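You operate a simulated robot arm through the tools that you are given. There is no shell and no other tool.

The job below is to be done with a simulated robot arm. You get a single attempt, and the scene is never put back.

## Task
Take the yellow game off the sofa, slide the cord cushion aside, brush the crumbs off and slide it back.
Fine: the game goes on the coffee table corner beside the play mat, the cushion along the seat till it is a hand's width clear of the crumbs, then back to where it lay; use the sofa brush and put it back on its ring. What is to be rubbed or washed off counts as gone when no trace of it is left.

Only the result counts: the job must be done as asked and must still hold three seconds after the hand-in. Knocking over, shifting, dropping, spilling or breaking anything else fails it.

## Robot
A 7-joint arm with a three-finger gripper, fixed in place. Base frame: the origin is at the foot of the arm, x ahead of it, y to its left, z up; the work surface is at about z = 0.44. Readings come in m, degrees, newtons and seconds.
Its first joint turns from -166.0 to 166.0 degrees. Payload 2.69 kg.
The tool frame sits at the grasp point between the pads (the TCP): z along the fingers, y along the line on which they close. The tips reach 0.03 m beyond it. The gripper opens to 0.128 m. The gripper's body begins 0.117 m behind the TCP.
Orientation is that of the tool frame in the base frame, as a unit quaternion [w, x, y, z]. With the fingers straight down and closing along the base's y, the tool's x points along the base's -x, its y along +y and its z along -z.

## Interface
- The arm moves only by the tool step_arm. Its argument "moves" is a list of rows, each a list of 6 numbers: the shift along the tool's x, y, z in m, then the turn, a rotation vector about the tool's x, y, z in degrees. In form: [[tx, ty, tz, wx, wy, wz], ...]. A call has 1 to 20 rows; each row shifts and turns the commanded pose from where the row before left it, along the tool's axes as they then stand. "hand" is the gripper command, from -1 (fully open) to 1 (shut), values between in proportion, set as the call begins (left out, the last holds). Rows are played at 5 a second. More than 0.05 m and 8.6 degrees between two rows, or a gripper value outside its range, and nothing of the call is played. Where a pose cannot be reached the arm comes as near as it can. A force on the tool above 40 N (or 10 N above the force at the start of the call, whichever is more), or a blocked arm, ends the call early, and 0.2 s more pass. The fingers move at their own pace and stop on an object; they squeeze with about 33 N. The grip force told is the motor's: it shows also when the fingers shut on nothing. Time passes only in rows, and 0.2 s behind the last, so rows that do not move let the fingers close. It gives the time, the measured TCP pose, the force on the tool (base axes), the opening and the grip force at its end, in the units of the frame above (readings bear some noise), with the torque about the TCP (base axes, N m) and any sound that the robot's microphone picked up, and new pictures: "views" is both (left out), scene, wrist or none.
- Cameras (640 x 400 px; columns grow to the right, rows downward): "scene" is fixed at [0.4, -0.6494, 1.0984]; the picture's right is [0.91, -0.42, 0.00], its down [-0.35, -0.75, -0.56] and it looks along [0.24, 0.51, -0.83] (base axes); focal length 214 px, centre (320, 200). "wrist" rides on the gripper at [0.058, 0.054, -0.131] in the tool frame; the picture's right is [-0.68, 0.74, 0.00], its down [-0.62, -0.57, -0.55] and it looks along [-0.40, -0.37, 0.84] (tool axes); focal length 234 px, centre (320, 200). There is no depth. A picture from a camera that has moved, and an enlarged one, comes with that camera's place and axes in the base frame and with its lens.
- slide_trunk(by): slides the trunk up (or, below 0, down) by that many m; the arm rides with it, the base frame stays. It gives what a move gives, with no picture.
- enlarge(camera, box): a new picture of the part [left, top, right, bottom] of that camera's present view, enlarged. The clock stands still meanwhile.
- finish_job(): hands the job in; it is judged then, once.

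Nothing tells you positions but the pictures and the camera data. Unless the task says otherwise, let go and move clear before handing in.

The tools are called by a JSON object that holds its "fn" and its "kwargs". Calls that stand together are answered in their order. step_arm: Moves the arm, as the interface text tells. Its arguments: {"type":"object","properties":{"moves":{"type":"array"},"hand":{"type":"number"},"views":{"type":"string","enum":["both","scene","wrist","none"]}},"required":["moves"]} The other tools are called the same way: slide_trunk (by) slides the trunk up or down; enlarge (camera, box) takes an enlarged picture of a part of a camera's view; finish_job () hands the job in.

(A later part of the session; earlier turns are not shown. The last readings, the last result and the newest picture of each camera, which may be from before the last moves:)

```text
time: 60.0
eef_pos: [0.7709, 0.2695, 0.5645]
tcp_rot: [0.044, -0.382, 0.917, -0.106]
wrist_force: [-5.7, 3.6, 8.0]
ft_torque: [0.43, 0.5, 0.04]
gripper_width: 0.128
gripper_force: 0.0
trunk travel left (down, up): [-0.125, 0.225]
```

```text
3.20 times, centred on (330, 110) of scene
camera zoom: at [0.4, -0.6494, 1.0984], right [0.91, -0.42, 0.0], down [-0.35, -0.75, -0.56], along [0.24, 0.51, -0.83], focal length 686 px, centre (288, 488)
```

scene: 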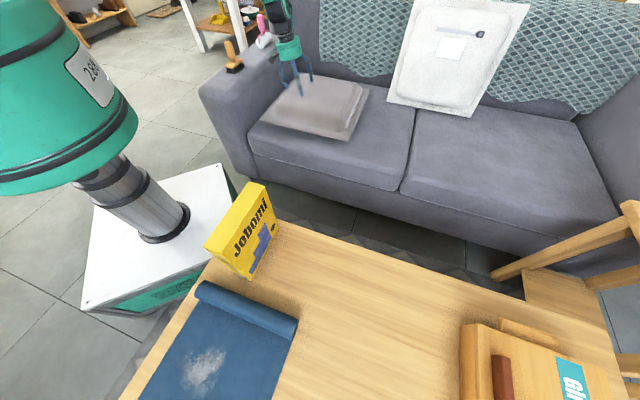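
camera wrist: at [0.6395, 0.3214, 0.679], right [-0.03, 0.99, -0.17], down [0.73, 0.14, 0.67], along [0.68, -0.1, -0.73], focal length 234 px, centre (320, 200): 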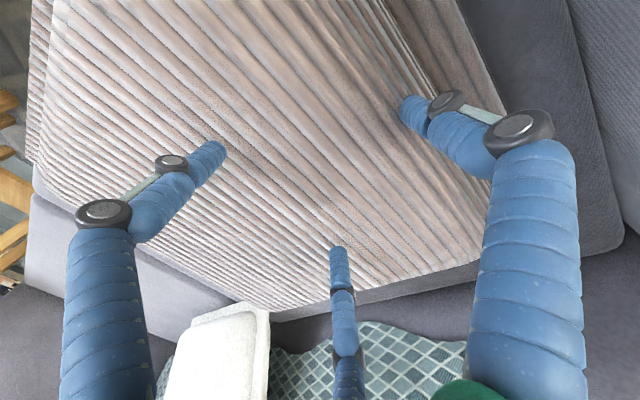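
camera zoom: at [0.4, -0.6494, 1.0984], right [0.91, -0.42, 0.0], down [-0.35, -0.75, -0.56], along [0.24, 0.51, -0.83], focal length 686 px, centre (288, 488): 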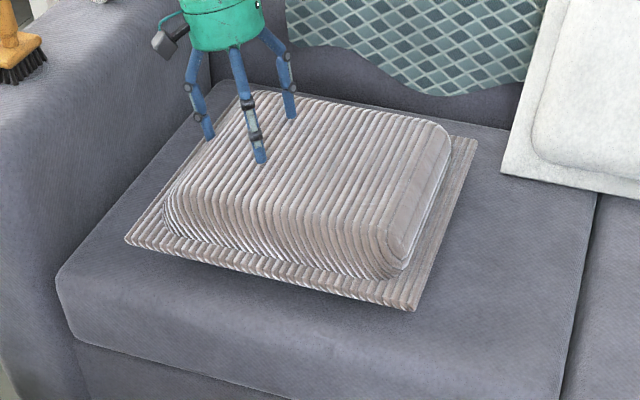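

Seat so far uncovered looks clean, and the cord cushion's back edge is close to the line of the white cushion, so it needs to come slightly forward as it goes on. I lift for a proper look.

{"fn": "step_arm", "kwargs": {"moves": [[0, 0.006, -0.002, 0, 0, 0], [0, -0.009, -0.039, 0, 0, 0], [0, -0.011, -0.047, 0, 0, 0], [0, -0.011, -0.047, 0, 0, 0], [0, -0.011, -0.047, 0, 0, 0], [0, -0.011, -0.047, 0, 0, 0], [0, 0, 0, -6.5, 0, 0], [0, 0, 0, -6.5, 0, 0], [0, 0, 0, 0, 0, 0]]}}

{"fn": "enlarge", "kwargs": {"camera": "wrist", "box": [200, 0, 520, 200]}}

{"fn": "enlarge", "kwargs": {"camera": "wrist", "box": [100, 160, 420, 400]}}

{"fn": "enlarge", "kwargs": {"camera": "scene", "box": [230, 40, 480, 190]}}

```text
time: 62.0
eef_pos: [0.7679, 0.2748, 0.7965]
tcp_rot: [0.001, -0.385, 0.923, 0.0]
wrist_force: [0.5, -0.4, -0.6]
ft_torque: [0.02, 0.04, -0.02]
gripper_width: 0.1281
gripper_force: 0.0
trunk travel left (down, up): [-0.125, 0.225]
camera wrist: at [0.6866, 0.2694, 0.9284], right [-0.05, 1.0, 0.0], down [0.83, 0.04, 0.55], along [0.55, 0.03, -0.83], focal length 234 px, centre (320, 200)
```

scene: 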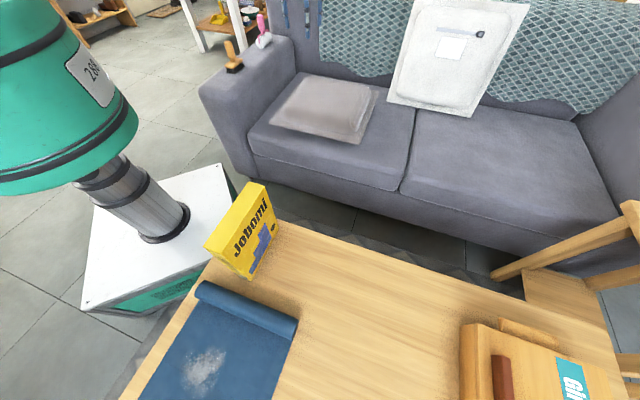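
wrist: 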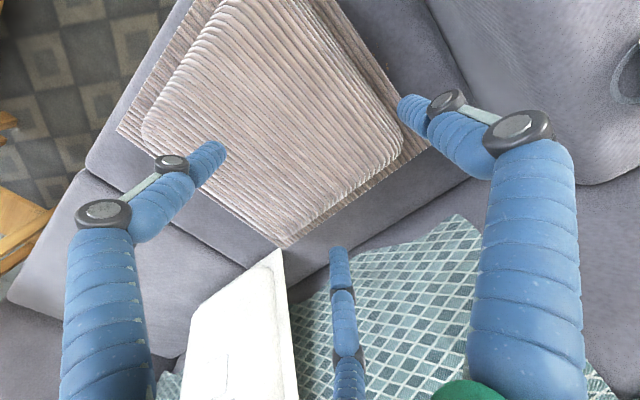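

```text
2.00 times, centred on (360, 100) of wrist
camera zoom: at [0.6866, 0.2694, 0.9284], right [-0.05, 1.0, 0.0], down [0.83, 0.04, 0.55], along [0.55, 0.03, -0.83], focal length 468 px, centre (240, 400)
```

zoom: 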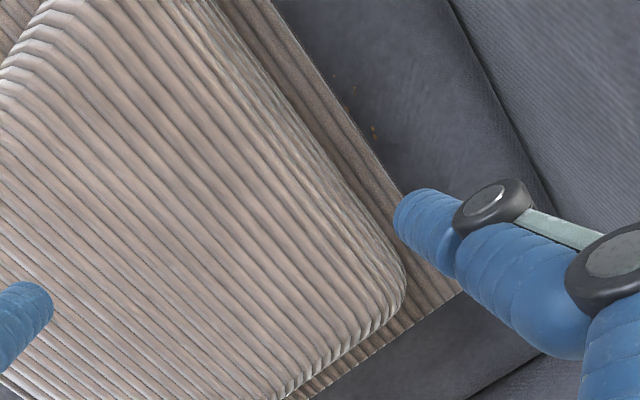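

```text
1.67 times, centred on (260, 280) of wrist
camera zoom: at [0.6866, 0.2694, 0.9284], right [-0.05, 1.0, 0.0], down [0.83, 0.04, 0.55], along [0.55, 0.03, -0.83], focal length 390 px, centre (420, 67)
```

zoom: 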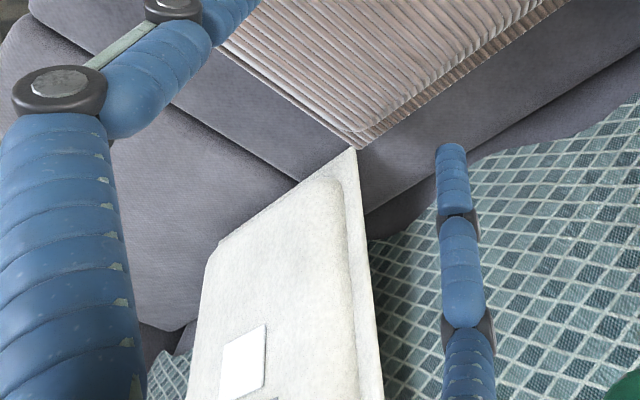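

```text
2.56 times, centred on (355, 115) of scene
camera zoom: at [0.4, -0.6494, 1.0984], right [0.91, -0.42, 0.0], down [-0.35, -0.75, -0.56], along [0.24, 0.51, -0.83], focal length 549 px, centre (230, 418)
```

zoom: 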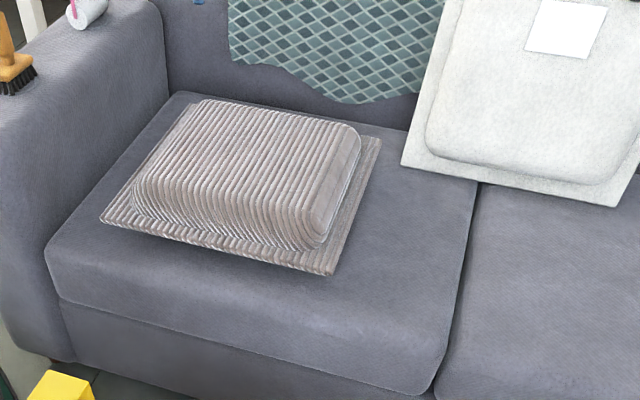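

Crumbs show at the uncovered edge, starting near s≈0.22 at d≈0.72–0.78, continuing under the cushion. I'll push on from a contact a bit further back with a slight forward slant, to steer clear of the white cushion.

{"fn": "step_arm", "kwargs": {"moves": [[-0.0327, 0.0036, 0, 0, 0, 0], [0, 0, 0, 6.5, 0, 0], [0, 0, 0, 6.5, 0, 0], [0, 0.0104, 0.0449, 0, 0, 0], [0, 0.0104, 0.0449, 0, 0, 0], [0, 0.0104, 0.0449, 0, 0, 0], [0, 0.0104, 0.0449, 0, 0, 0], [0, 0.009, 0.039, 0, 0, 0], [0, 0, 0, 0, 0, 0]], "views": "none"}}

{"fn": "enlarge", "kwargs": {"camera": "scene", "box": [250, 40, 430, 160]}}

```text
time: 64.0
eef_pos: [0.7867, 0.301, 0.5755]
tcp_rot: [0.044, -0.381, 0.917, -0.106]
wrist_force: [0.0, -0.5, -0.2]
ft_torque: [-0.02, -0.03, 0.0]
gripper_width: 0.128
gripper_force: 0.0
trunk travel left (down, up): [-0.125, 0.225]
```

```text
3.33 times, centred on (340, 100) of scene
camera zoom: at [0.4, -0.6494, 1.0984], right [0.91, -0.42, 0.0], down [-0.35, -0.75, -0.56], along [0.24, 0.51, -0.83], focal length 715 px, centre (253, 533)
```

zoom: 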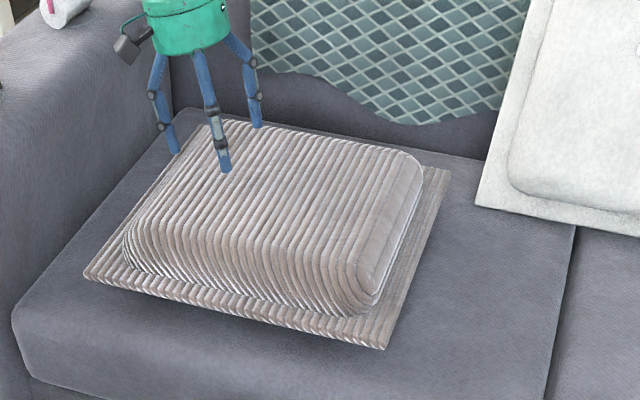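

{"fn": "step_arm", "kwargs": {"moves": [[0, 0.002, 0.0085, 0, 0, 0], [0.0015, -0.0117, 0.0025, 0, 0, 0], [0.0028, -0.0117, 0.0025, 0, 0, 0], [0.0028, -0.0117, 0.0025, 0, 0, 0], [0.0028, -0.0117, 0.0025, 0, 0, 0], [0.0028, -0.0117, 0.0025, 0, 0, 0], [0, 0, 0, 0, 0, 0]], "views": "none"}}

{"fn": "enlarge", "kwargs": {"camera": "scene", "box": [250, 40, 430, 160]}}

```text
time: 65.6
eef_pos: [0.8222, 0.25, 0.5669]
tcp_rot: [0.046, -0.382, 0.917, -0.106]
wrist_force: [1.5, 0.1, 1.6]
ft_torque: [0.01, 0.03, -0.05]
gripper_width: 0.1283
gripper_force: 0.0
trunk travel left (down, up): [-0.125, 0.225]
```

```text
3.33 times, centred on (340, 100) of scene
camera zoom: at [0.4, -0.6494, 1.0984], right [0.91, -0.42, 0.0], down [-0.35, -0.75, -0.56], along [0.24, 0.51, -0.83], focal length 715 px, centre (253, 533)
```

zoom: 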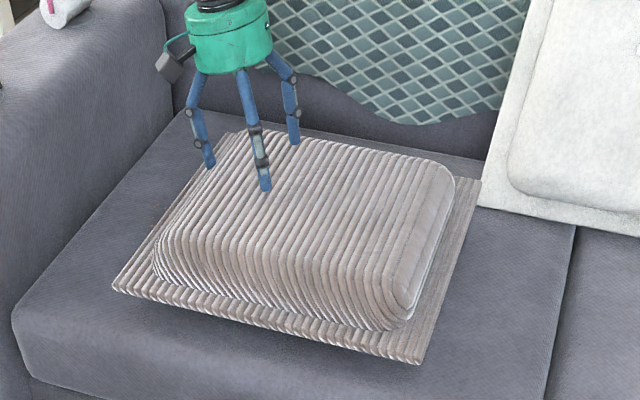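

{"fn": "enlarge", "kwargs": {"camera": "scene", "box": [365, 75, 415, 115]}}

{"fn": "step_arm", "kwargs": {"moves": [[0, 0, 0, 0, 0, 0]], "views": "wrist"}}

{"fn": "enlarge", "kwargs": {"camera": "wrist", "box": [100, 220, 420, 400]}}

```text
10.00 times, centred on (390, 95) of scene
camera zoom: at [0.4, -0.6494, 1.0984], right [0.91, -0.42, 0.0], down [-0.35, -0.75, -0.56], along [0.24, 0.51, -0.83], focal length 2145 px, centre (-380, 1250)
```

zoom: 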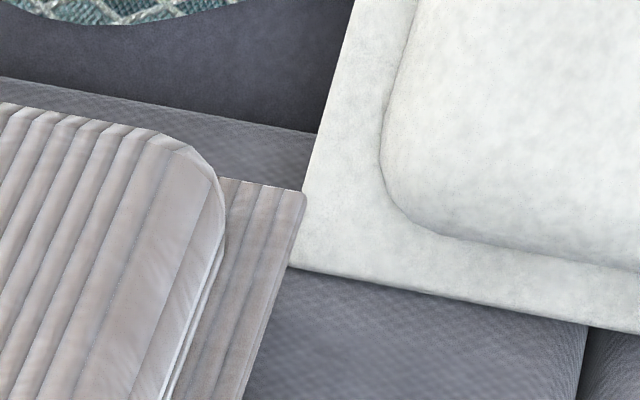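

```text
time: 66.0
eef_pos: [0.8225, 0.2504, 0.5669]
tcp_rot: [0.044, -0.382, 0.917, -0.106]
wrist_force: [-0.1, -0.5, 0.0]
ft_torque: [0.01, 0.01, -0.01]
gripper_width: 0.128
gripper_force: 0.2
trunk travel left (down, up): [-0.125, 0.225]
camera wrist: at [0.7214, 0.2647, 0.6817], right [-0.03, 0.99, -0.17], down [0.73, 0.14, 0.66], along [0.68, -0.1, -0.73], focal length 234 px, centre (320, 200)
```

wrist: 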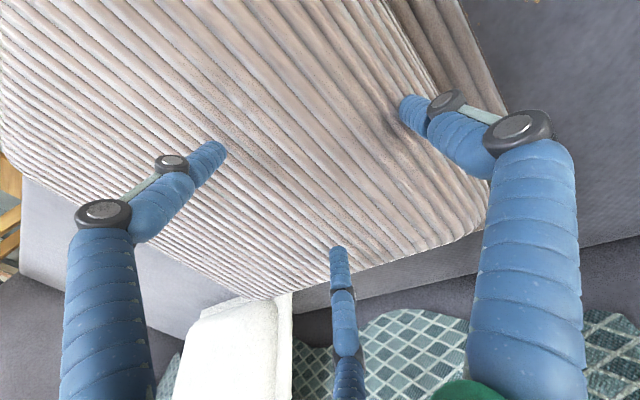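

```text
2.00 times, centred on (260, 310) of wrist
camera zoom: at [0.7214, 0.2647, 0.6817], right [-0.03, 0.99, -0.17], down [0.73, 0.14, 0.66], along [0.68, -0.1, -0.73], focal length 468 px, centre (440, -20)
```

zoom: 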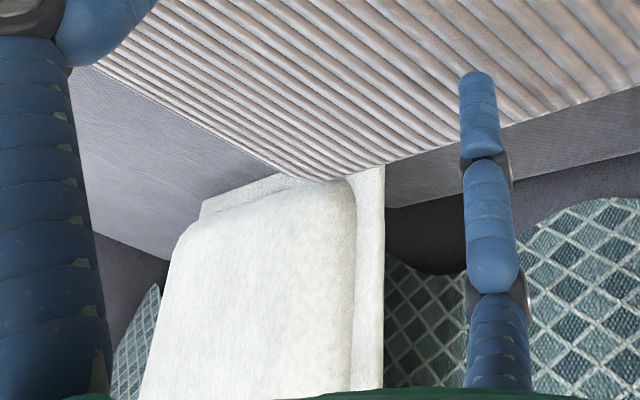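

The geometry shows the cord cushion's back edge still 3–4 cm in front of the leaning white cushion. I push on with a slightly stronger forward slant and watch that corner.

{"fn": "step_arm", "kwargs": {"moves": [[0.0035, -0.0107, 0.0023, 0, 0, 0], [0.0035, -0.0107, 0.0023, 0, 0, 0], [0.0035, -0.0107, 0.0023, 0, 0, 0], [0, 0, 0, 0, 0, 0]], "views": "none"}}

{"fn": "enlarge", "kwargs": {"camera": "scene", "box": [250, 40, 430, 160]}}

{"fn": "enlarge", "kwargs": {"camera": "scene", "box": [365, 75, 415, 115]}}

```text
time: 67.0
eef_pos: [0.8376, 0.2192, 0.5674]
tcp_rot: [0.044, -0.382, 0.917, -0.106]
wrist_force: [-0.9, 1.8, 0.5]
ft_torque: [0.05, 0.07, 0.06]
gripper_width: 0.128
gripper_force: 0.0
trunk travel left (down, up): [-0.125, 0.225]
```

```text
3.33 times, centred on (340, 100) of scene
camera zoom: at [0.4, -0.6494, 1.0984], right [0.91, -0.42, 0.0], down [-0.35, -0.75, -0.56], along [0.24, 0.51, -0.83], focal length 715 px, centre (253, 533)
```

zoom: 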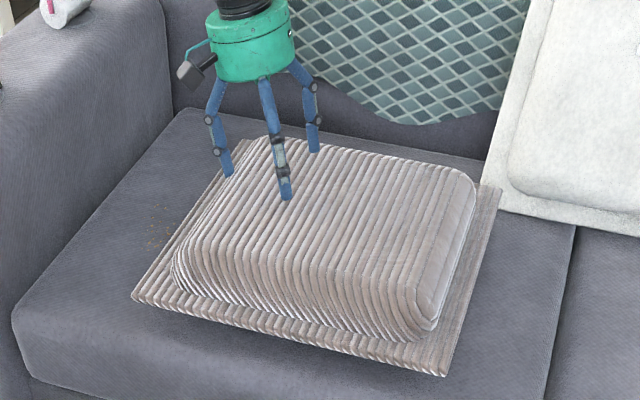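

```text
10.00 times, centred on (390, 95) of scene
camera zoom: at [0.4, -0.6494, 1.0984], right [0.91, -0.42, 0.0], down [-0.35, -0.75, -0.56], along [0.24, 0.51, -0.83], focal length 2145 px, centre (-380, 1250)
```

zoom: 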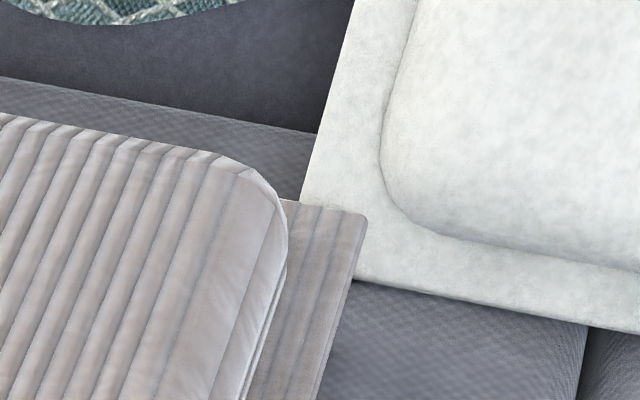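

The white cushion is untouched and crumbs are coming into view. I continue.

{"fn": "step_arm", "kwargs": {"moves": [[0.003, -0.0112, 0.0024, 0, 0, 0], [0.003, -0.0112, 0.0024, 0, 0, 0], [0.003, -0.0112, 0.0024, 0, 0, 0], [0.003, -0.0112, 0.0024, 0, 0, 0], [0, 0, 0, 0, 0, 0]], "views": "none"}}

{"fn": "enlarge", "kwargs": {"camera": "scene", "box": [250, 40, 430, 160]}}

{"fn": "enlarge", "kwargs": {"camera": "scene", "box": [365, 75, 425, 123]}}

```text
time: 68.2
eef_pos: [0.8618, 0.1788, 0.5695]
tcp_rot: [0.045, -0.382, 0.917, -0.106]
wrist_force: [-0.6, 1.0, 1.0]
ft_torque: [0.12, 0.11, -0.01]
gripper_width: 0.1281
gripper_force: 0.0
trunk travel left (down, up): [-0.125, 0.225]
```

```text
3.33 times, centred on (340, 100) of scene
camera zoom: at [0.4, -0.6494, 1.0984], right [0.91, -0.42, 0.0], down [-0.35, -0.75, -0.56], along [0.24, 0.51, -0.83], focal length 715 px, centre (253, 533)
```

zoom: 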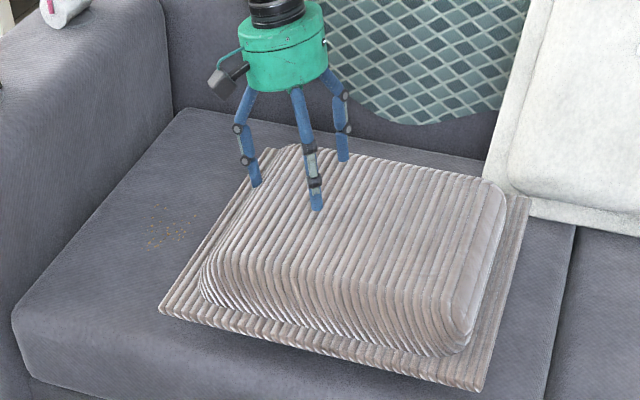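

```text
8.33 times, centred on (395, 99) of scene
camera zoom: at [0.4, -0.6494, 1.0984], right [0.91, -0.42, 0.0], down [-0.35, -0.75, -0.56], along [0.24, 0.51, -0.83], focal length 1787 px, centre (-305, 1042)
```

zoom: 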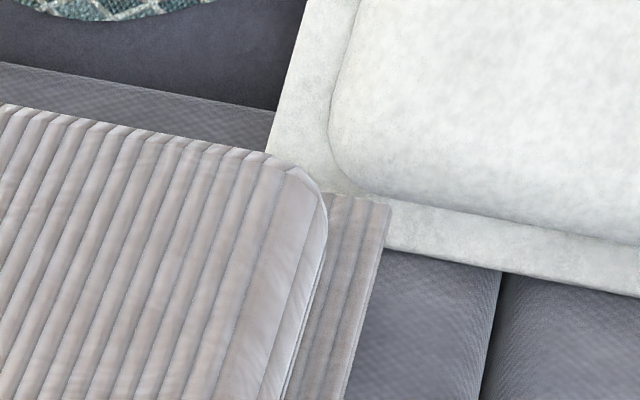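

The crumb patch lies at s≈0.22–0.31, d≈0.69–0.79; the cushion's edge is now at s≈0.36. I push about 6 cm more for a hand's width of clearance.

{"fn": "step_arm", "kwargs": {"moves": [[0.001, -0.0117, 0.0027, 0, 0, 0], [0.001, -0.0117, 0.0027, 0, 0, 0], [0.001, -0.0117, 0.0027, 0, 0, 0], [0.001, -0.0117, 0.0027, 0, 0, 0], [0.001, -0.0117, 0.0027, 0, 0, 0], [0, 0, 0, 0, 0, 0]], "views": "none"}}

{"fn": "enlarge", "kwargs": {"camera": "scene", "box": [250, 40, 430, 160]}}

{"fn": "enlarge", "kwargs": {"camera": "scene", "box": [365, 75, 425, 123]}}

```text
time: 69.6
eef_pos: [0.9006, 0.1329, 0.5686]
tcp_rot: [0.045, -0.382, 0.917, -0.105]
wrist_force: [-1.5, 0.6, 1.7]
ft_torque: [0.12, 0.16, 0.05]
gripper_width: 0.1283
gripper_force: 0.0
trunk travel left (down, up): [-0.125, 0.225]
```

```text
3.33 times, centred on (340, 100) of scene
camera zoom: at [0.4, -0.6494, 1.0984], right [0.91, -0.42, 0.0], down [-0.35, -0.75, -0.56], along [0.24, 0.51, -0.83], focal length 715 px, centre (253, 533)
```

zoom: 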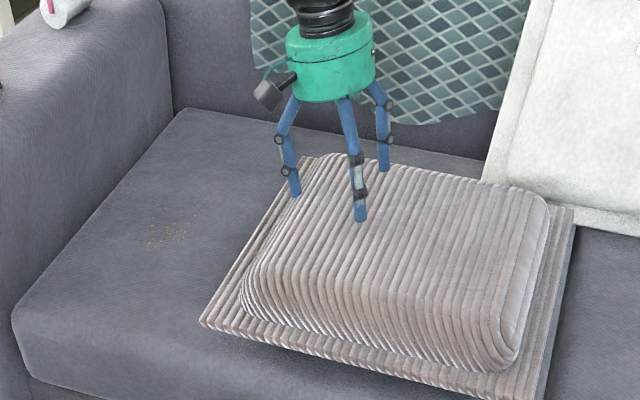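

```text
8.33 times, centred on (395, 99) of scene
camera zoom: at [0.4, -0.6494, 1.0984], right [0.91, -0.42, 0.0], down [-0.35, -0.75, -0.56], along [0.24, 0.51, -0.83], focal length 1787 px, centre (-305, 1042)
```

zoom: 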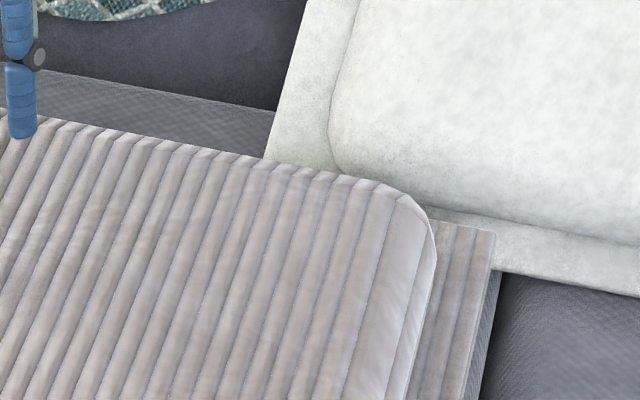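

The cushion edge is at s≈0.425, about 11 cm clear of the crumbs, and the white cushion is untouched. Now I back off, rise, straighten and go above the sofa brush.

{"fn": "step_arm", "kwargs": {"moves": [[0, 0.008, -0.002, 0, 0, 0], [0, -0.0112, -0.0485, 0, 0, 0], [0, -0.0112, -0.0485, 0, 0, 0], [0, -0.0112, -0.0485, 0, 0, 0], [0, -0.0112, -0.0485, 0, 0, 0], [0, -0.0112, -0.0485, 0, 0, 0], [0, -0.006, -0.026, 0, 0, 0], [0, 0, 0, -6.6, 0, 0], [0, 0, 0, -6.6, 0, 0], [0.0057, 0.047, 0, 0, 0, 0], [0.0057, 0.047, 0, 0, 0, 0], [0.0057, 0.047, 0, 0, 0, 0], [0.0057, 0.047, 0, 0, 0, 0], [0.0057, 0.047, 0, 0, 0, 0], [0.0057, 0.047, 0, 0, 0, 0], [0.0057, 0.047, 0, 0, 0, 0], [0.0057, 0.047, 0, 0, 0, 0]], "views": "both"}}

```text
time: 73.2
eef_pos: [0.5952, 0.3692, 0.8467]
tcp_rot: [0.002, -0.384, 0.923, 0.0]
wrist_force: [0.5, -0.3, 0.1]
ft_torque: [0.03, -0.02, 0.02]
gripper_width: 0.1277
gripper_force: 0.0
trunk travel left (down, up): [-0.125, 0.225]
camera wrist: at [0.5149, 0.3654, 0.9767], right [-0.05, 1.0, 0.0], down [0.83, 0.04, 0.55], along [0.55, 0.03, -0.83], focal length 234 px, centre (320, 200)
```

scene: 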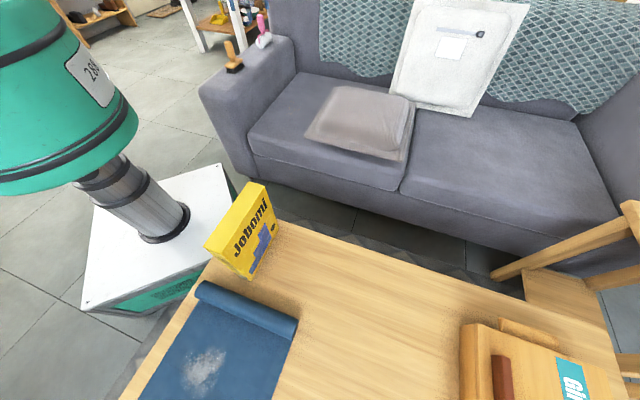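
wrist: 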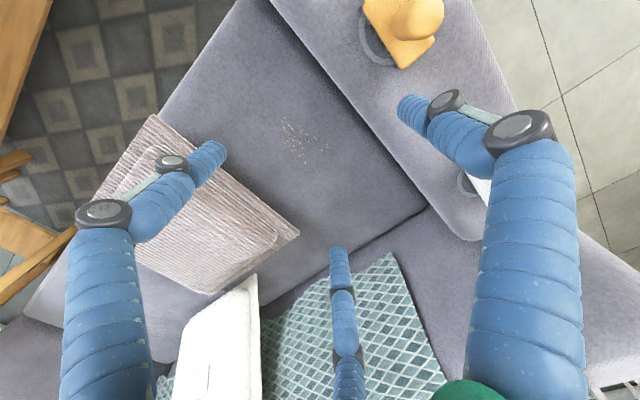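

The crumbs are plainly visible on the bare seat. I zoom in for their exact spread and on the brush.

{"fn": "enlarge", "kwargs": {"camera": "wrist", "box": [240, 90, 380, 190]}}

{"fn": "enlarge", "kwargs": {"camera": "wrist", "box": [80, 90, 320, 310]}}

```text
4.00 times, centred on (310, 140) of wrist
camera zoom: at [0.5149, 0.3654, 0.9767], right [-0.05, 1.0, 0.0], down [0.83, 0.04, 0.55], along [0.55, 0.03, -0.83], focal length 937 px, centre (360, 440)
```

zoom: 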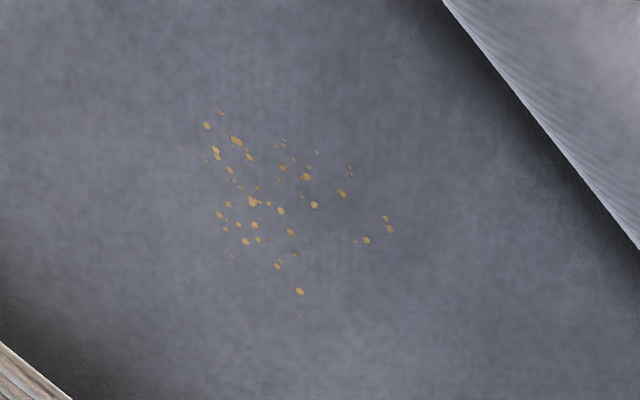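

```text
1.82 times, centred on (200, 200) of wrist
camera zoom: at [0.5149, 0.3654, 0.9767], right [-0.05, 1.0, 0.0], down [0.83, 0.04, 0.55], along [0.55, 0.03, -0.83], focal length 426 px, centre (538, 200)
```

zoom: 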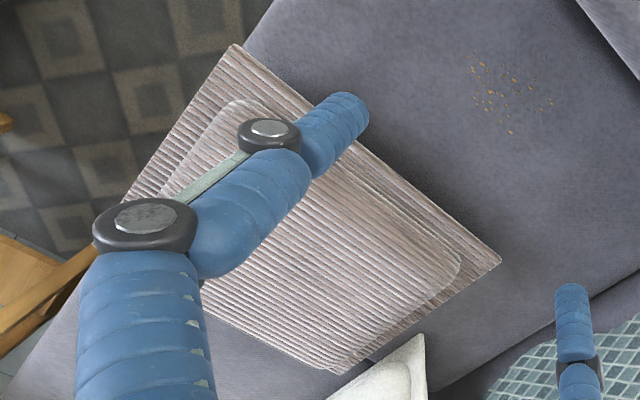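

Crumbs span s≈0.22–0.31, d≈0.67–0.79. I move above the brush handle.

{"fn": "step_arm", "kwargs": {"moves": [[0.0048, 0.0453, 0, 0, 0, 0], [0.0048, 0.0453, 0, 0, 0, 0], [0.0048, 0.0453, 0, 0, 0, 0], [0, 0, 0.03, 0, 0, 0], [0, 0, 0, 0, 0, 0]]}}

{"fn": "enlarge", "kwargs": {"camera": "scene", "box": [190, 0, 290, 90]}}

{"fn": "enlarge", "kwargs": {"camera": "wrist", "box": [220, 60, 420, 220]}}

```text
time: 74.4
eef_pos: [0.4876, 0.4585, 0.8136]
tcp_rot: [0.0, -0.384, 0.923, 0.0]
wrist_force: [0.4, -0.3, 0.5]
ft_torque: [-0.04, 0.02, -0.02]
gripper_width: 0.1281
gripper_force: 0.0
trunk travel left (down, up): [-0.125, 0.225]
camera wrist: at [0.4082, 0.453, 0.9444], right [-0.05, 1.0, 0.0], down [0.83, 0.04, 0.55], along [0.55, 0.03, -0.84], focal length 234 px, centre (320, 200)
```

scene: 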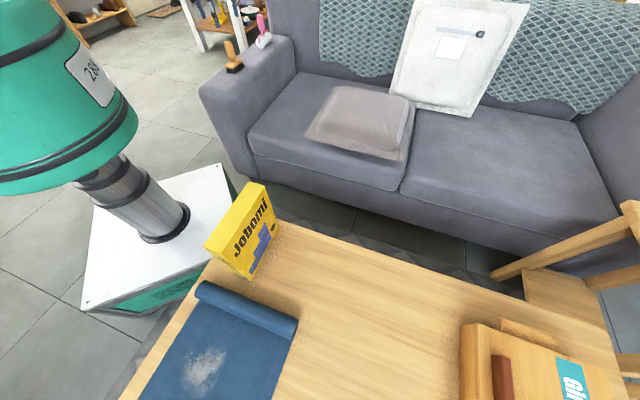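
wrist: 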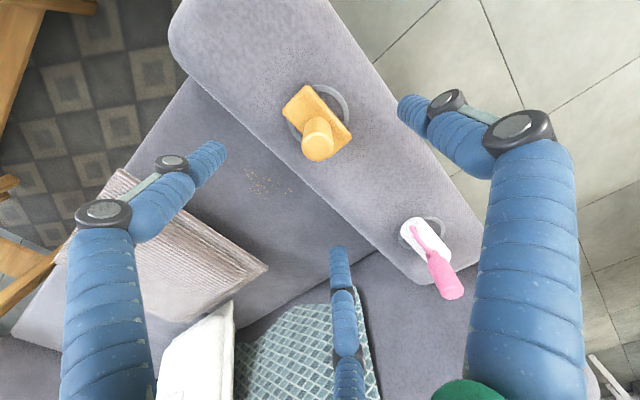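

```text
4.44 times, centred on (240, 45) of scene
camera zoom: at [0.4, -0.6494, 1.0984], right [0.91, -0.42, 0.0], down [-0.35, -0.75, -0.56], along [0.24, 0.51, -0.83], focal length 953 px, centre (676, 889)
```

zoom: 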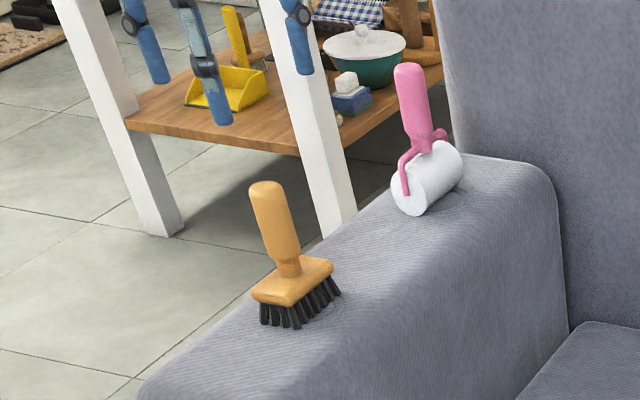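

```text
2.50 times, centred on (320, 140) of wrist
camera zoom: at [0.4082, 0.453, 0.9444], right [-0.05, 1.0, 0.0], down [0.83, 0.04, 0.55], along [0.55, 0.03, -0.84], focal length 585 px, centre (320, 350)
```

zoom: 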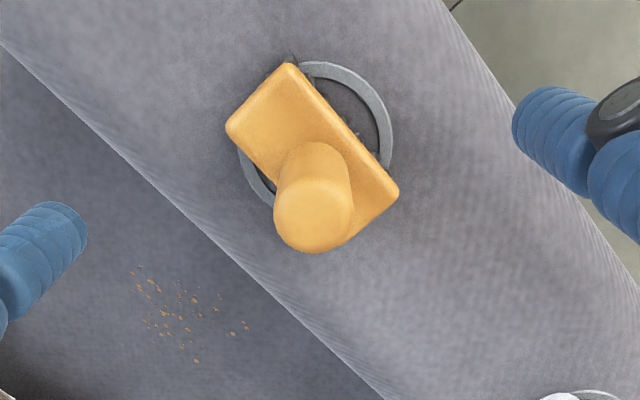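

The handle is centred between the fingers. I descend to grip it just above the brush head.

{"fn": "step_arm", "kwargs": {"moves": [[0.002, -0.002, 0.04, 0, 0, 0], [0, 0, 0.04, 0, 0, 0], [0, 0, 0.03, 0, 0, 0], [0, 0, 0.013, 0, 0, 0], [0, 0, 0, 0, 0, 0]], "views": "wrist"}}

{"fn": "enlarge", "kwargs": {"camera": "scene", "box": [190, 0, 290, 90]}}

```text
time: 75.6
eef_pos: [0.4878, 0.4547, 0.6902]
tcp_rot: [0.001, -0.384, 0.923, 0.0]
wrist_force: [0.4, -0.2, 0.0]
ft_torque: [-0.01, -0.01, -0.03]
gripper_width: 0.1277
gripper_force: 0.0
trunk travel left (down, up): [-0.125, 0.225]
camera wrist: at [0.4078, 0.4495, 0.8205], right [-0.05, 1.0, 0.0], down [0.83, 0.04, 0.55], along [0.55, 0.03, -0.83], focal length 234 px, centre (320, 200)
```

wrist: 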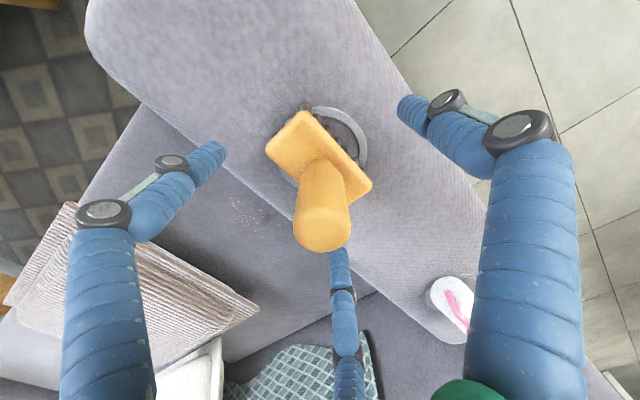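

```text
4.44 times, centred on (240, 45) of scene
camera zoom: at [0.4, -0.6494, 1.0984], right [0.91, -0.42, 0.0], down [-0.35, -0.75, -0.56], along [0.24, 0.51, -0.83], focal length 953 px, centre (676, 889)
```

zoom: 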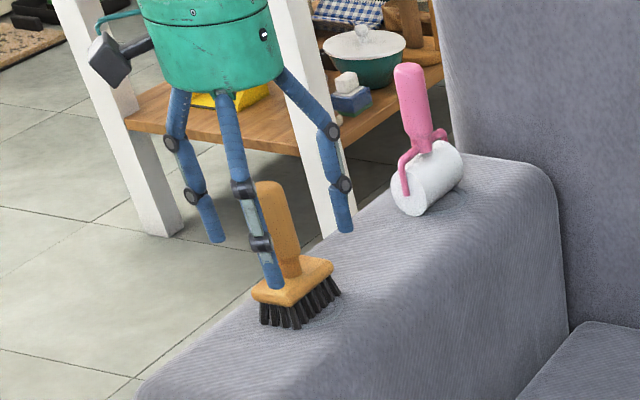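

The handle is centred; I close the hand on it.

{"fn": "step_arm", "kwargs": {"moves": [[0, 0, 0, 0, 0, 0], [0, 0, 0, 0, 0, 0], [0, 0, 0, 0, 0, 0], [0, 0, 0, 0, 0, 0], [0, 0, 0, 0, 0, 0]], "hand": 1, "views": "wrist"}}

{"fn": "enlarge", "kwargs": {"camera": "scene", "box": [190, 0, 290, 90]}}

```text
time: 76.8
eef_pos: [0.4877, 0.4552, 0.6906]
tcp_rot: [0.001, -0.385, 0.923, 0.001]
wrist_force: [0.9, -0.5, 1.2]
ft_torque: [0.0, -0.14, -0.01]
gripper_width: 0.0295
gripper_force: 33.5
trunk travel left (down, up): [-0.125, 0.225]
camera wrist: at [0.4077, 0.4494, 0.8208], right [-0.05, 1.0, 0.0], down [0.83, 0.04, 0.55], along [0.55, 0.03, -0.83], focal length 234 px, centre (320, 200)
```

wrist: 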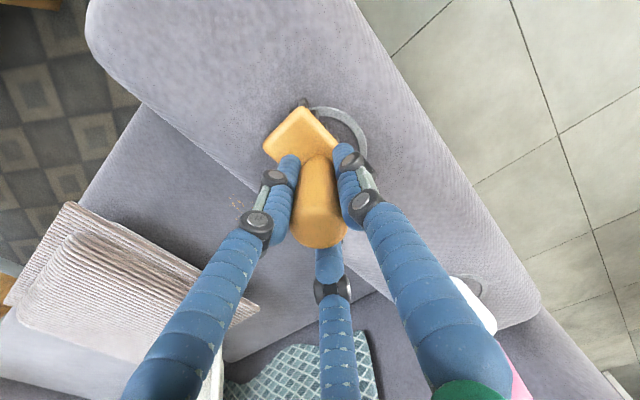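

```text
4.44 times, centred on (240, 45) of scene
camera zoom: at [0.4, -0.6494, 1.0984], right [0.91, -0.42, 0.0], down [-0.35, -0.75, -0.56], along [0.24, 0.51, -0.83], focal length 953 px, centre (676, 889)
```

zoom: 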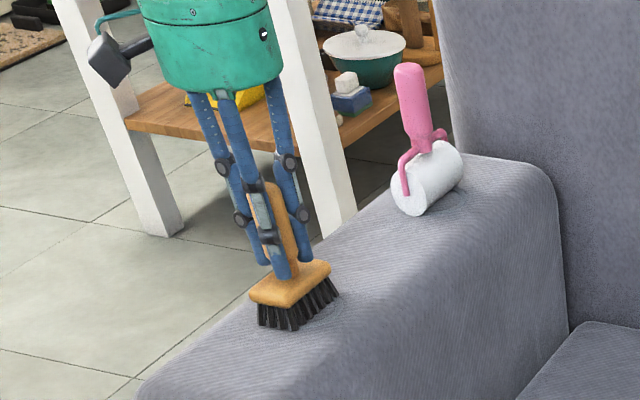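

The brush is gripped (TCP noted at (0.4877, 0.4552, 0.6906) for the return). I lift it and bring it over the near edge of the crumbs.

{"fn": "step_arm", "kwargs": {"moves": [[0, 0, -0.02, 0, 0, 0], [0, 0, -0.04, 0, 0, 0], [0, 0, -0.04, 0, 0, 0], [0, 0, 0, 0, 0, 0], [-0.0058, -0.0443, 0, 0, 0, 0], [-0.0058, -0.0443, 0, 0, 0, 0], [-0.0058, -0.0443, 0, 0, 0, 0], [-0.0058, -0.0443, 0, 0, 0, 0], [0, 0, 0.04, 0, 0, 0], [0, 0, 0.04, 0, 0, 0], [0, 0, 0.04, 0, 0, 0], [0, 0, 0.04, 0, 0, 0], [0, 0, 0.04, 0, 0, 0], [0, 0, 0, 0, 0, 0]]}}

{"fn": "enlarge", "kwargs": {"camera": "scene", "box": [240, 30, 360, 120]}}

```text
time: 79.8
eef_pos: [0.6308, 0.3456, 0.5929]
tcp_rot: [0.002, -0.384, 0.923, 0.001]
wrist_force: [0.1, -0.7, -0.9]
ft_torque: [-0.03, 0.03, -0.01]
gripper_width: 0.0291
gripper_force: 33.3
trunk travel left (down, up): [-0.125, 0.225]
camera wrist: at [0.5497, 0.3397, 0.7231], right [-0.05, 1.0, 0.0], down [0.83, 0.04, 0.55], along [0.55, 0.03, -0.83], focal length 234 px, centre (320, 200)
```

scene: 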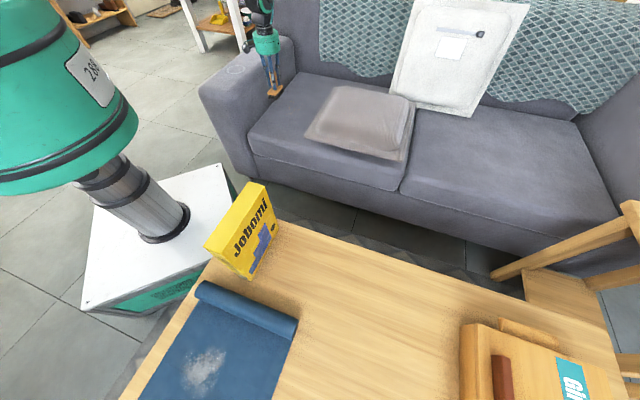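
wrist: 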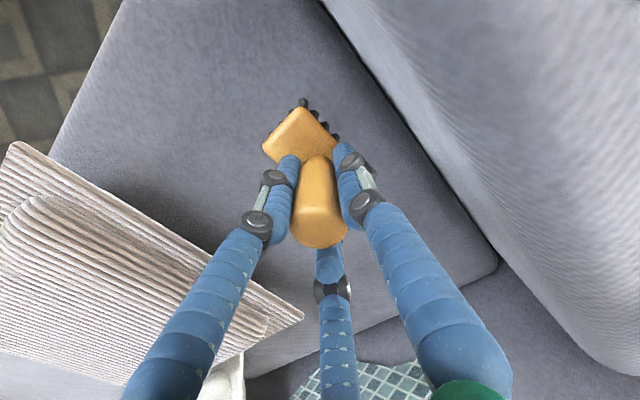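

```text
4.44 times, centred on (300, 75) of scene
camera zoom: at [0.4, -0.6494, 1.0984], right [0.91, -0.42, 0.0], down [-0.35, -0.75, -0.56], along [0.24, 0.51, -0.83], focal length 953 px, centre (409, 756)
```

zoom: 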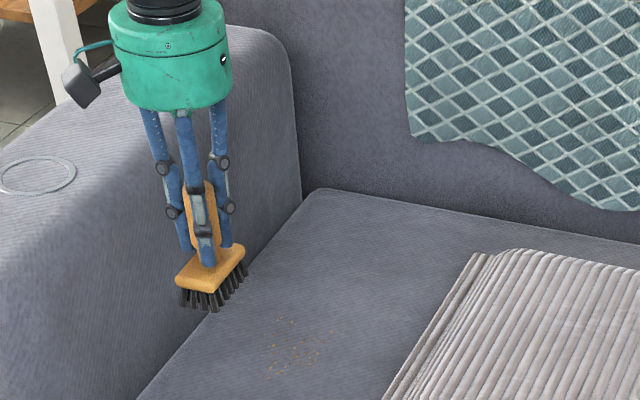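

The brush hangs well over the seat beside the crumbs, and the bare ring is visible. I lower until the bristles touch.

{"fn": "step_arm", "kwargs": {"moves": [[0, 0, 0.03, 0, 0, 0], [0, 0, 0.02, 0, 0, 0], [0, 0, 0.006, 0, 0, 0], [0, 0, 0.004, 0, 0, 0], [0, 0, 0.003, 0, 0, 0], [0, 0, 0, 0, 0, 0]], "views": "none"}}

{"fn": "enlarge", "kwargs": {"camera": "scene", "box": [240, 30, 360, 120]}}

```text
time: 81.2
eef_pos: [0.629, 0.3465, 0.5285]
tcp_rot: [0.001, -0.384, 0.923, 0.001]
wrist_force: [0.2, 0.4, 0.1]
ft_torque: [-0.05, -0.01, -0.01]
gripper_width: 0.0293
gripper_force: 32.9
trunk travel left (down, up): [-0.125, 0.225]
```

```text
4.44 times, centred on (300, 75) of scene
camera zoom: at [0.4, -0.6494, 1.0984], right [0.91, -0.42, 0.0], down [-0.35, -0.75, -0.56], along [0.24, 0.51, -0.83], focal length 953 px, centre (409, 756)
```

zoom: 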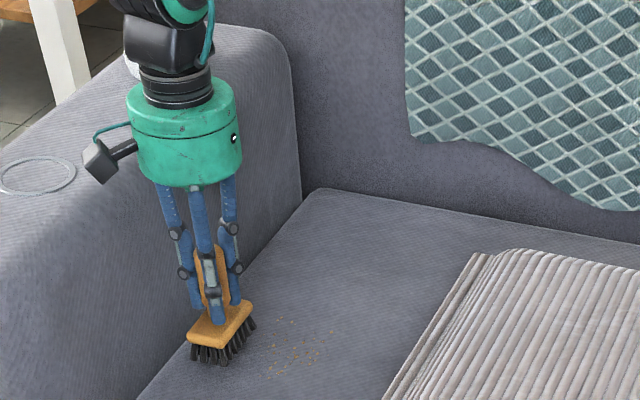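

{"fn": "step_arm", "kwargs": {"moves": [[0, 0, 0.003, 0, 0, 0], [0, 0, 0.003, 0, 0, 0], [0, 0, 0.002, 0, 0, 0], [0, 0, 0, 0, 0, 0]], "views": "none"}}

```text
time: 82.2
eef_pos: [0.6308, 0.3468, 0.5202]
tcp_rot: [0.0, -0.384, 0.923, 0.001]
wrist_force: [-0.1, -0.5, -0.7]
ft_torque: [0.0, -0.01, 0.0]
gripper_width: 0.0291
gripper_force: 33.2
trunk travel left (down, up): [-0.125, 0.225]
```

{"fn": "step_arm", "kwargs": {"moves": [[0, 0, 0.002, 0, 0, 0], [0, 0, 0.002, 0, 0, 0], [0, 0, 0.002, 0, 0, 0], [0, 0, 0, 0, 0, 0]], "views": "none"}}

{"fn": "enlarge", "kwargs": {"camera": "scene", "box": [255, 75, 335, 135]}}

```text
time: 83.2
eef_pos: [0.6297, 0.3459, 0.5133]
tcp_rot: [0.001, -0.385, 0.923, 0.001]
wrist_force: [-0.5, 0.4, -0.6]
ft_torque: [0.0, -0.03, -0.01]
gripper_width: 0.0295
gripper_force: 33.2
trunk travel left (down, up): [-0.125, 0.225]
```

```text
6.67 times, centred on (295, 105) of scene
camera zoom: at [0.4, -0.6494, 1.0984], right [0.91, -0.42, 0.0], down [-0.35, -0.75, -0.56], along [0.24, 0.51, -0.83], focal length 1430 px, centre (487, 833)
```

zoom: 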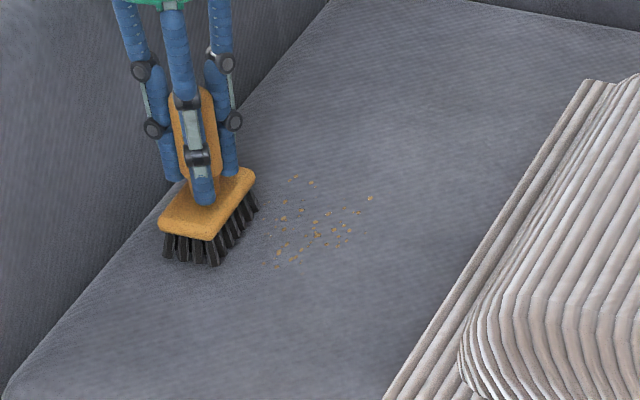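

{"fn": "step_arm", "kwargs": {"moves": [[0, 0, 0.002, 0, 0, 0], [0, 0, 0.002, 0, 0, 0], [0, 0, 0, 0, 0, 0]], "views": "none"}}

```text
time: 84.0
eef_pos: [0.6296, 0.3478, 0.5109]
tcp_rot: [0.001, -0.384, 0.923, 0.0]
wrist_force: [-0.1, -0.6, 0.0]
ft_torque: [0.0, 0.0, -0.02]
gripper_width: 0.0294
gripper_force: 32.9
trunk travel left (down, up): [-0.125, 0.225]
```

{"fn": "step_arm", "kwargs": {"moves": [[0, 0, 0.002, 0, 0, 0], [0, 0, 0.002, 0, 0, 0], [0, 0, 0, 0, 0, 0]], "views": "none"}}

```text
time: 84.8
eef_pos: [0.6302, 0.3475, 0.5095]
tcp_rot: [0.002, -0.384, 0.923, 0.0]
wrist_force: [-6.6, -1.8, 28.9]
ft_torque: [-0.12, 0.24, -0.14]
gripper_width: 0.0295
gripper_force: 33.4
trunk travel left (down, up): [-0.125, 0.225]
```

The bristles touch at TCP z≈0.510 (29 N). I ease off a little and make the first brush stroke along +s.

{"fn": "step_arm", "kwargs": {"moves": [[0, 0, -0.002, 0, 0, 0], [0, -0.012, 0, 0, 0, 0], [0, -0.015, 0, 0, 0, 0], [0, -0.015, 0, 0, 0, 0], [0, -0.015, 0, 0, 0, 0], [0, -0.015, 0, 0, 0, 0], [0, 0, 0, 0, 0, 0]], "views": "none"}}

{"fn": "enlarge", "kwargs": {"camera": "scene", "box": [255, 75, 335, 135]}}

```text
time: 86.4
eef_pos: [0.6803, 0.2957, 0.5088]
tcp_rot: [0.002, -0.384, 0.923, 0.001]
wrist_force: [-1.7, 1.0, 8.3]
ft_torque: [-0.11, -0.01, -0.03]
gripper_width: 0.0292
gripper_force: 32.6
trunk travel left (down, up): [-0.125, 0.225]
```

```text
6.67 times, centred on (295, 105) of scene
camera zoom: at [0.4, -0.6494, 1.0984], right [0.91, -0.42, 0.0], down [-0.35, -0.75, -0.56], along [0.24, 0.51, -0.83], focal length 1430 px, centre (487, 833)
```

zoom: 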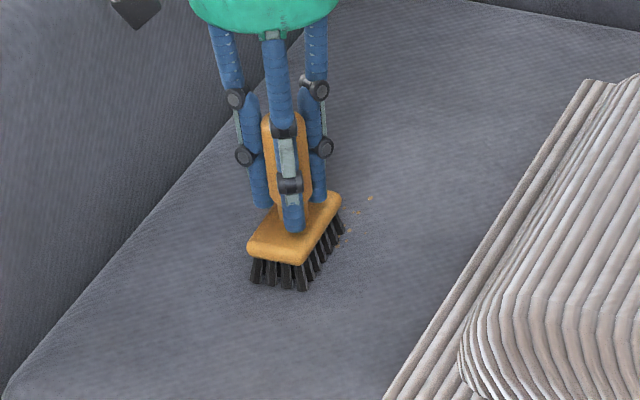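

Contact stays at 8 N and crumbs are disappearing. I finish this lane, step over in d, and brush back.

{"fn": "step_arm", "kwargs": {"moves": [[0, -0.015, 0, 0, 0, 0], [0, -0.015, 0, 0, 0, 0], [0, -0.015, 0, 0, 0, 0], [0, -0.015, 0, 0, 0, 0], [-0.015, 0, 0, 0, 0, 0], [-0.015, 0, 0, 0, 0, 0], [-0.012, 0, 0, 0, 0, 0], [0, 0.015, 0, 0, 0, 0], [0, 0.015, 0, 0, 0, 0], [0, 0.015, 0, 0, 0, 0], [0, 0.015, 0, 0, 0, 0], [0, 0.015, 0, 0, 0, 0], [0, 0.015, 0, 0, 0, 0], [0, 0.015, 0, 0, 0, 0], [0, 0.015, 0, 0, 0, 0], [0, 0.012, 0, 0, 0, 0], [0, 0, 0, 0, 0, 0]], "views": "none"}}

{"fn": "enlarge", "kwargs": {"camera": "scene", "box": [255, 75, 335, 135]}}

```text
time: 90.0
eef_pos: [0.6591, 0.3755, 0.507]
tcp_rot: [0.001, -0.385, 0.923, 0.0]
wrist_force: [3.7, -0.5, 16.3]
ft_torque: [-0.06, -0.21, 0.03]
gripper_width: 0.029
gripper_force: 32.9
trunk travel left (down, up): [-0.125, 0.225]
```

```text
6.67 times, centred on (295, 105) of scene
camera zoom: at [0.4, -0.6494, 1.0984], right [0.91, -0.42, 0.0], down [-0.35, -0.75, -0.56], along [0.24, 0.51, -0.83], focal length 1430 px, centre (487, 833)
```

zoom: 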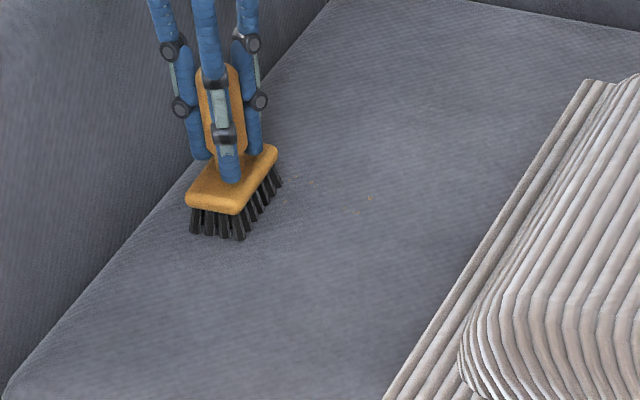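

Most crumbs are gone; a few remain at the back. I step further back and make a third lane, then return a fourth.

{"fn": "step_arm", "kwargs": {"moves": [[-0.015, 0, -0.0005, 0, 0, 0], [-0.015, 0, 0, 0, 0, 0], [-0.013, 0, 0, 0, 0, 0], [0, -0.015, 0, 0, 0, 0], [0, -0.015, 0, 0, 0, 0], [0, -0.015, 0, 0, 0, 0], [0, -0.015, 0, 0, 0, 0], [0, -0.015, 0, 0, 0, 0], [0, -0.015, 0, 0, 0, 0], [0, -0.015, 0, 0, 0, 0], [0, -0.015, 0, 0, 0, 0], [0, -0.012, 0, 0, 0, 0], [0, 0, 0, 0, 0, 0]], "views": "none"}}

{"fn": "enlarge", "kwargs": {"camera": "scene", "box": [255, 75, 335, 135]}}

```text
time: 92.8
eef_pos: [0.7857, 0.3118, 0.5076]
tcp_rot: [0.001, -0.385, 0.923, 0.0]
wrist_force: [-0.5, -0.2, -0.3]
ft_torque: [0.03, 0.02, 0.02]
gripper_width: 0.029
gripper_force: 32.9
trunk travel left (down, up): [-0.125, 0.225]
```

```text
6.67 times, centred on (295, 105) of scene
camera zoom: at [0.4, -0.6494, 1.0984], right [0.91, -0.42, 0.0], down [-0.35, -0.75, -0.56], along [0.24, 0.51, -0.83], focal length 1430 px, centre (487, 833)
```

zoom: 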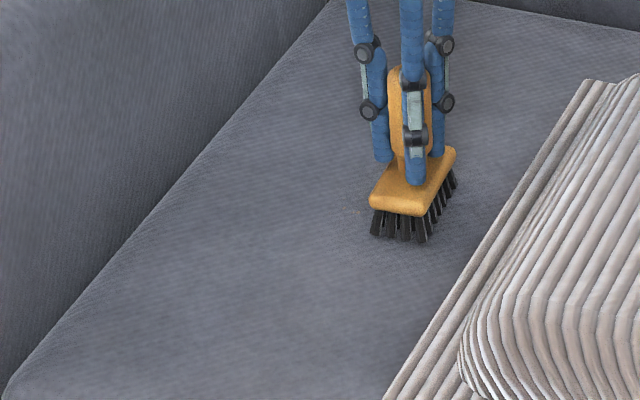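

Contact got light at the end. I press 2 mm lower and brush back between the last lanes.

{"fn": "step_arm", "kwargs": {"moves": [[0, 0, 0.0015, 0, 0, 0], [0, 0, 0, 0, 0, 0]], "views": "none"}}

```text
time: 93.4
eef_pos: [0.7856, 0.3128, 0.5078]
tcp_rot: [0.002, -0.384, 0.923, 0.001]
wrist_force: [-0.4, -1.9, 5.5]
ft_torque: [-0.24, 0.16, -0.05]
gripper_width: 0.0294
gripper_force: 32.8
trunk travel left (down, up): [-0.125, 0.225]
```

{"fn": "step_arm", "kwargs": {"moves": [[0, 0, 0.0005, 0, 0, 0], [0, 0.012, 0, 0, 0, 0], [0, 0.015, 0, 0, 0, 0], [0, 0.015, 0, 0, 0, 0], [0, 0.015, 0, 0, 0, 0], [0, 0.015, 0, 0, 0, 0], [0, 0.015, 0, 0, 0, 0], [0, 0.015, 0, 0, 0, 0], [0, 0.015, 0, 0, 0, 0], [0, 0.01, 0, 0, 0, 0], [0, 0, 0, 0, 0, 0]], "views": "none"}}

{"fn": "enlarge", "kwargs": {"camera": "scene", "box": [265, 75, 335, 130]}}

```text
time: 95.8
eef_pos: [0.6935, 0.4028, 0.5081]
tcp_rot: [0.001, -0.385, 0.923, 0.001]
wrist_force: [0.9, 1.1, 7.2]
ft_torque: [0.1, -0.01, -0.06]
gripper_width: 0.0292
gripper_force: 32.8
trunk travel left (down, up): [-0.125, 0.225]
```

```text
7.27 times, centred on (300, 102) of scene
camera zoom: at [0.4, -0.6494, 1.0984], right [0.91, -0.42, 0.0], down [-0.35, -0.75, -0.56], along [0.24, 0.51, -0.83], focal length 1560 px, centre (466, 909)
```

zoom: 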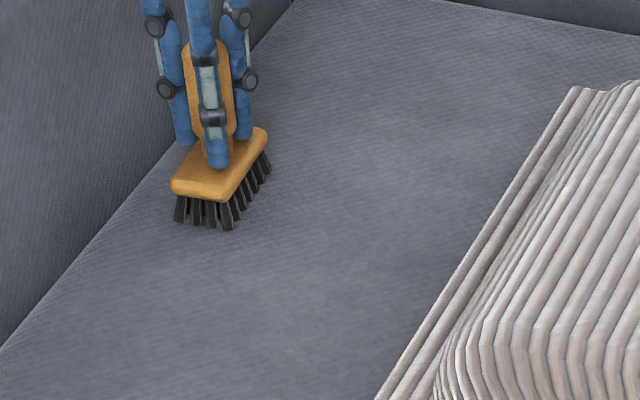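

The seat looks clean from this side. I lift the brush and check with the wrist camera.

{"fn": "step_arm", "kwargs": {"moves": [[0, 0, -0.03, 0, 0, 0], [0, 0, -0.045, 0, 0, 0], [0, 0, -0.045, 0, 0, 0], [0, 0, -0.045, 0, 0, 0], [0, 0, -0.045, 0, 0, 0], [0.02, 0.045, -0.01, 0, 0, 0], [0.02, 0.045, 0, 0, 0, 0], [0, 0, 0, 0, 0, 0]]}}

{"fn": "enlarge", "kwargs": {"camera": "wrist", "box": [180, 60, 380, 220]}}

{"fn": "enlarge", "kwargs": {"camera": "scene", "box": [275, 80, 335, 125]}}

```text
refused: row 6 steps farther than a row can; nothing moved
```

```text
2.50 times, centred on (280, 140) of wrist
camera zoom: at [0.6127, 0.397, 0.6379], right [-0.05, 1.0, 0.0], down [0.83, 0.04, 0.55], along [0.55, 0.03, -0.83], focal length 585 px, centre (420, 350)
```

zoom: 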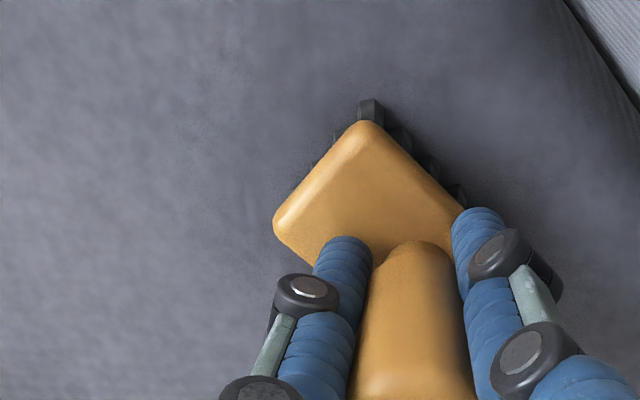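

```text
8.89 times, centred on (305, 102) of scene
camera zoom: at [0.4, -0.6494, 1.0984], right [0.91, -0.42, 0.0], down [-0.35, -0.75, -0.56], along [0.24, 0.51, -0.83], focal length 1906 px, centre (453, 1067)
```

zoom: 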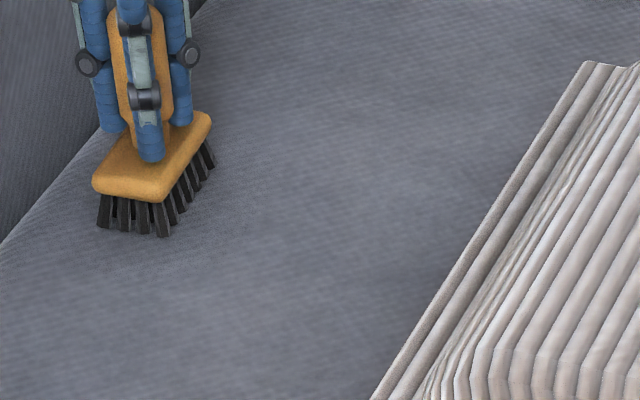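

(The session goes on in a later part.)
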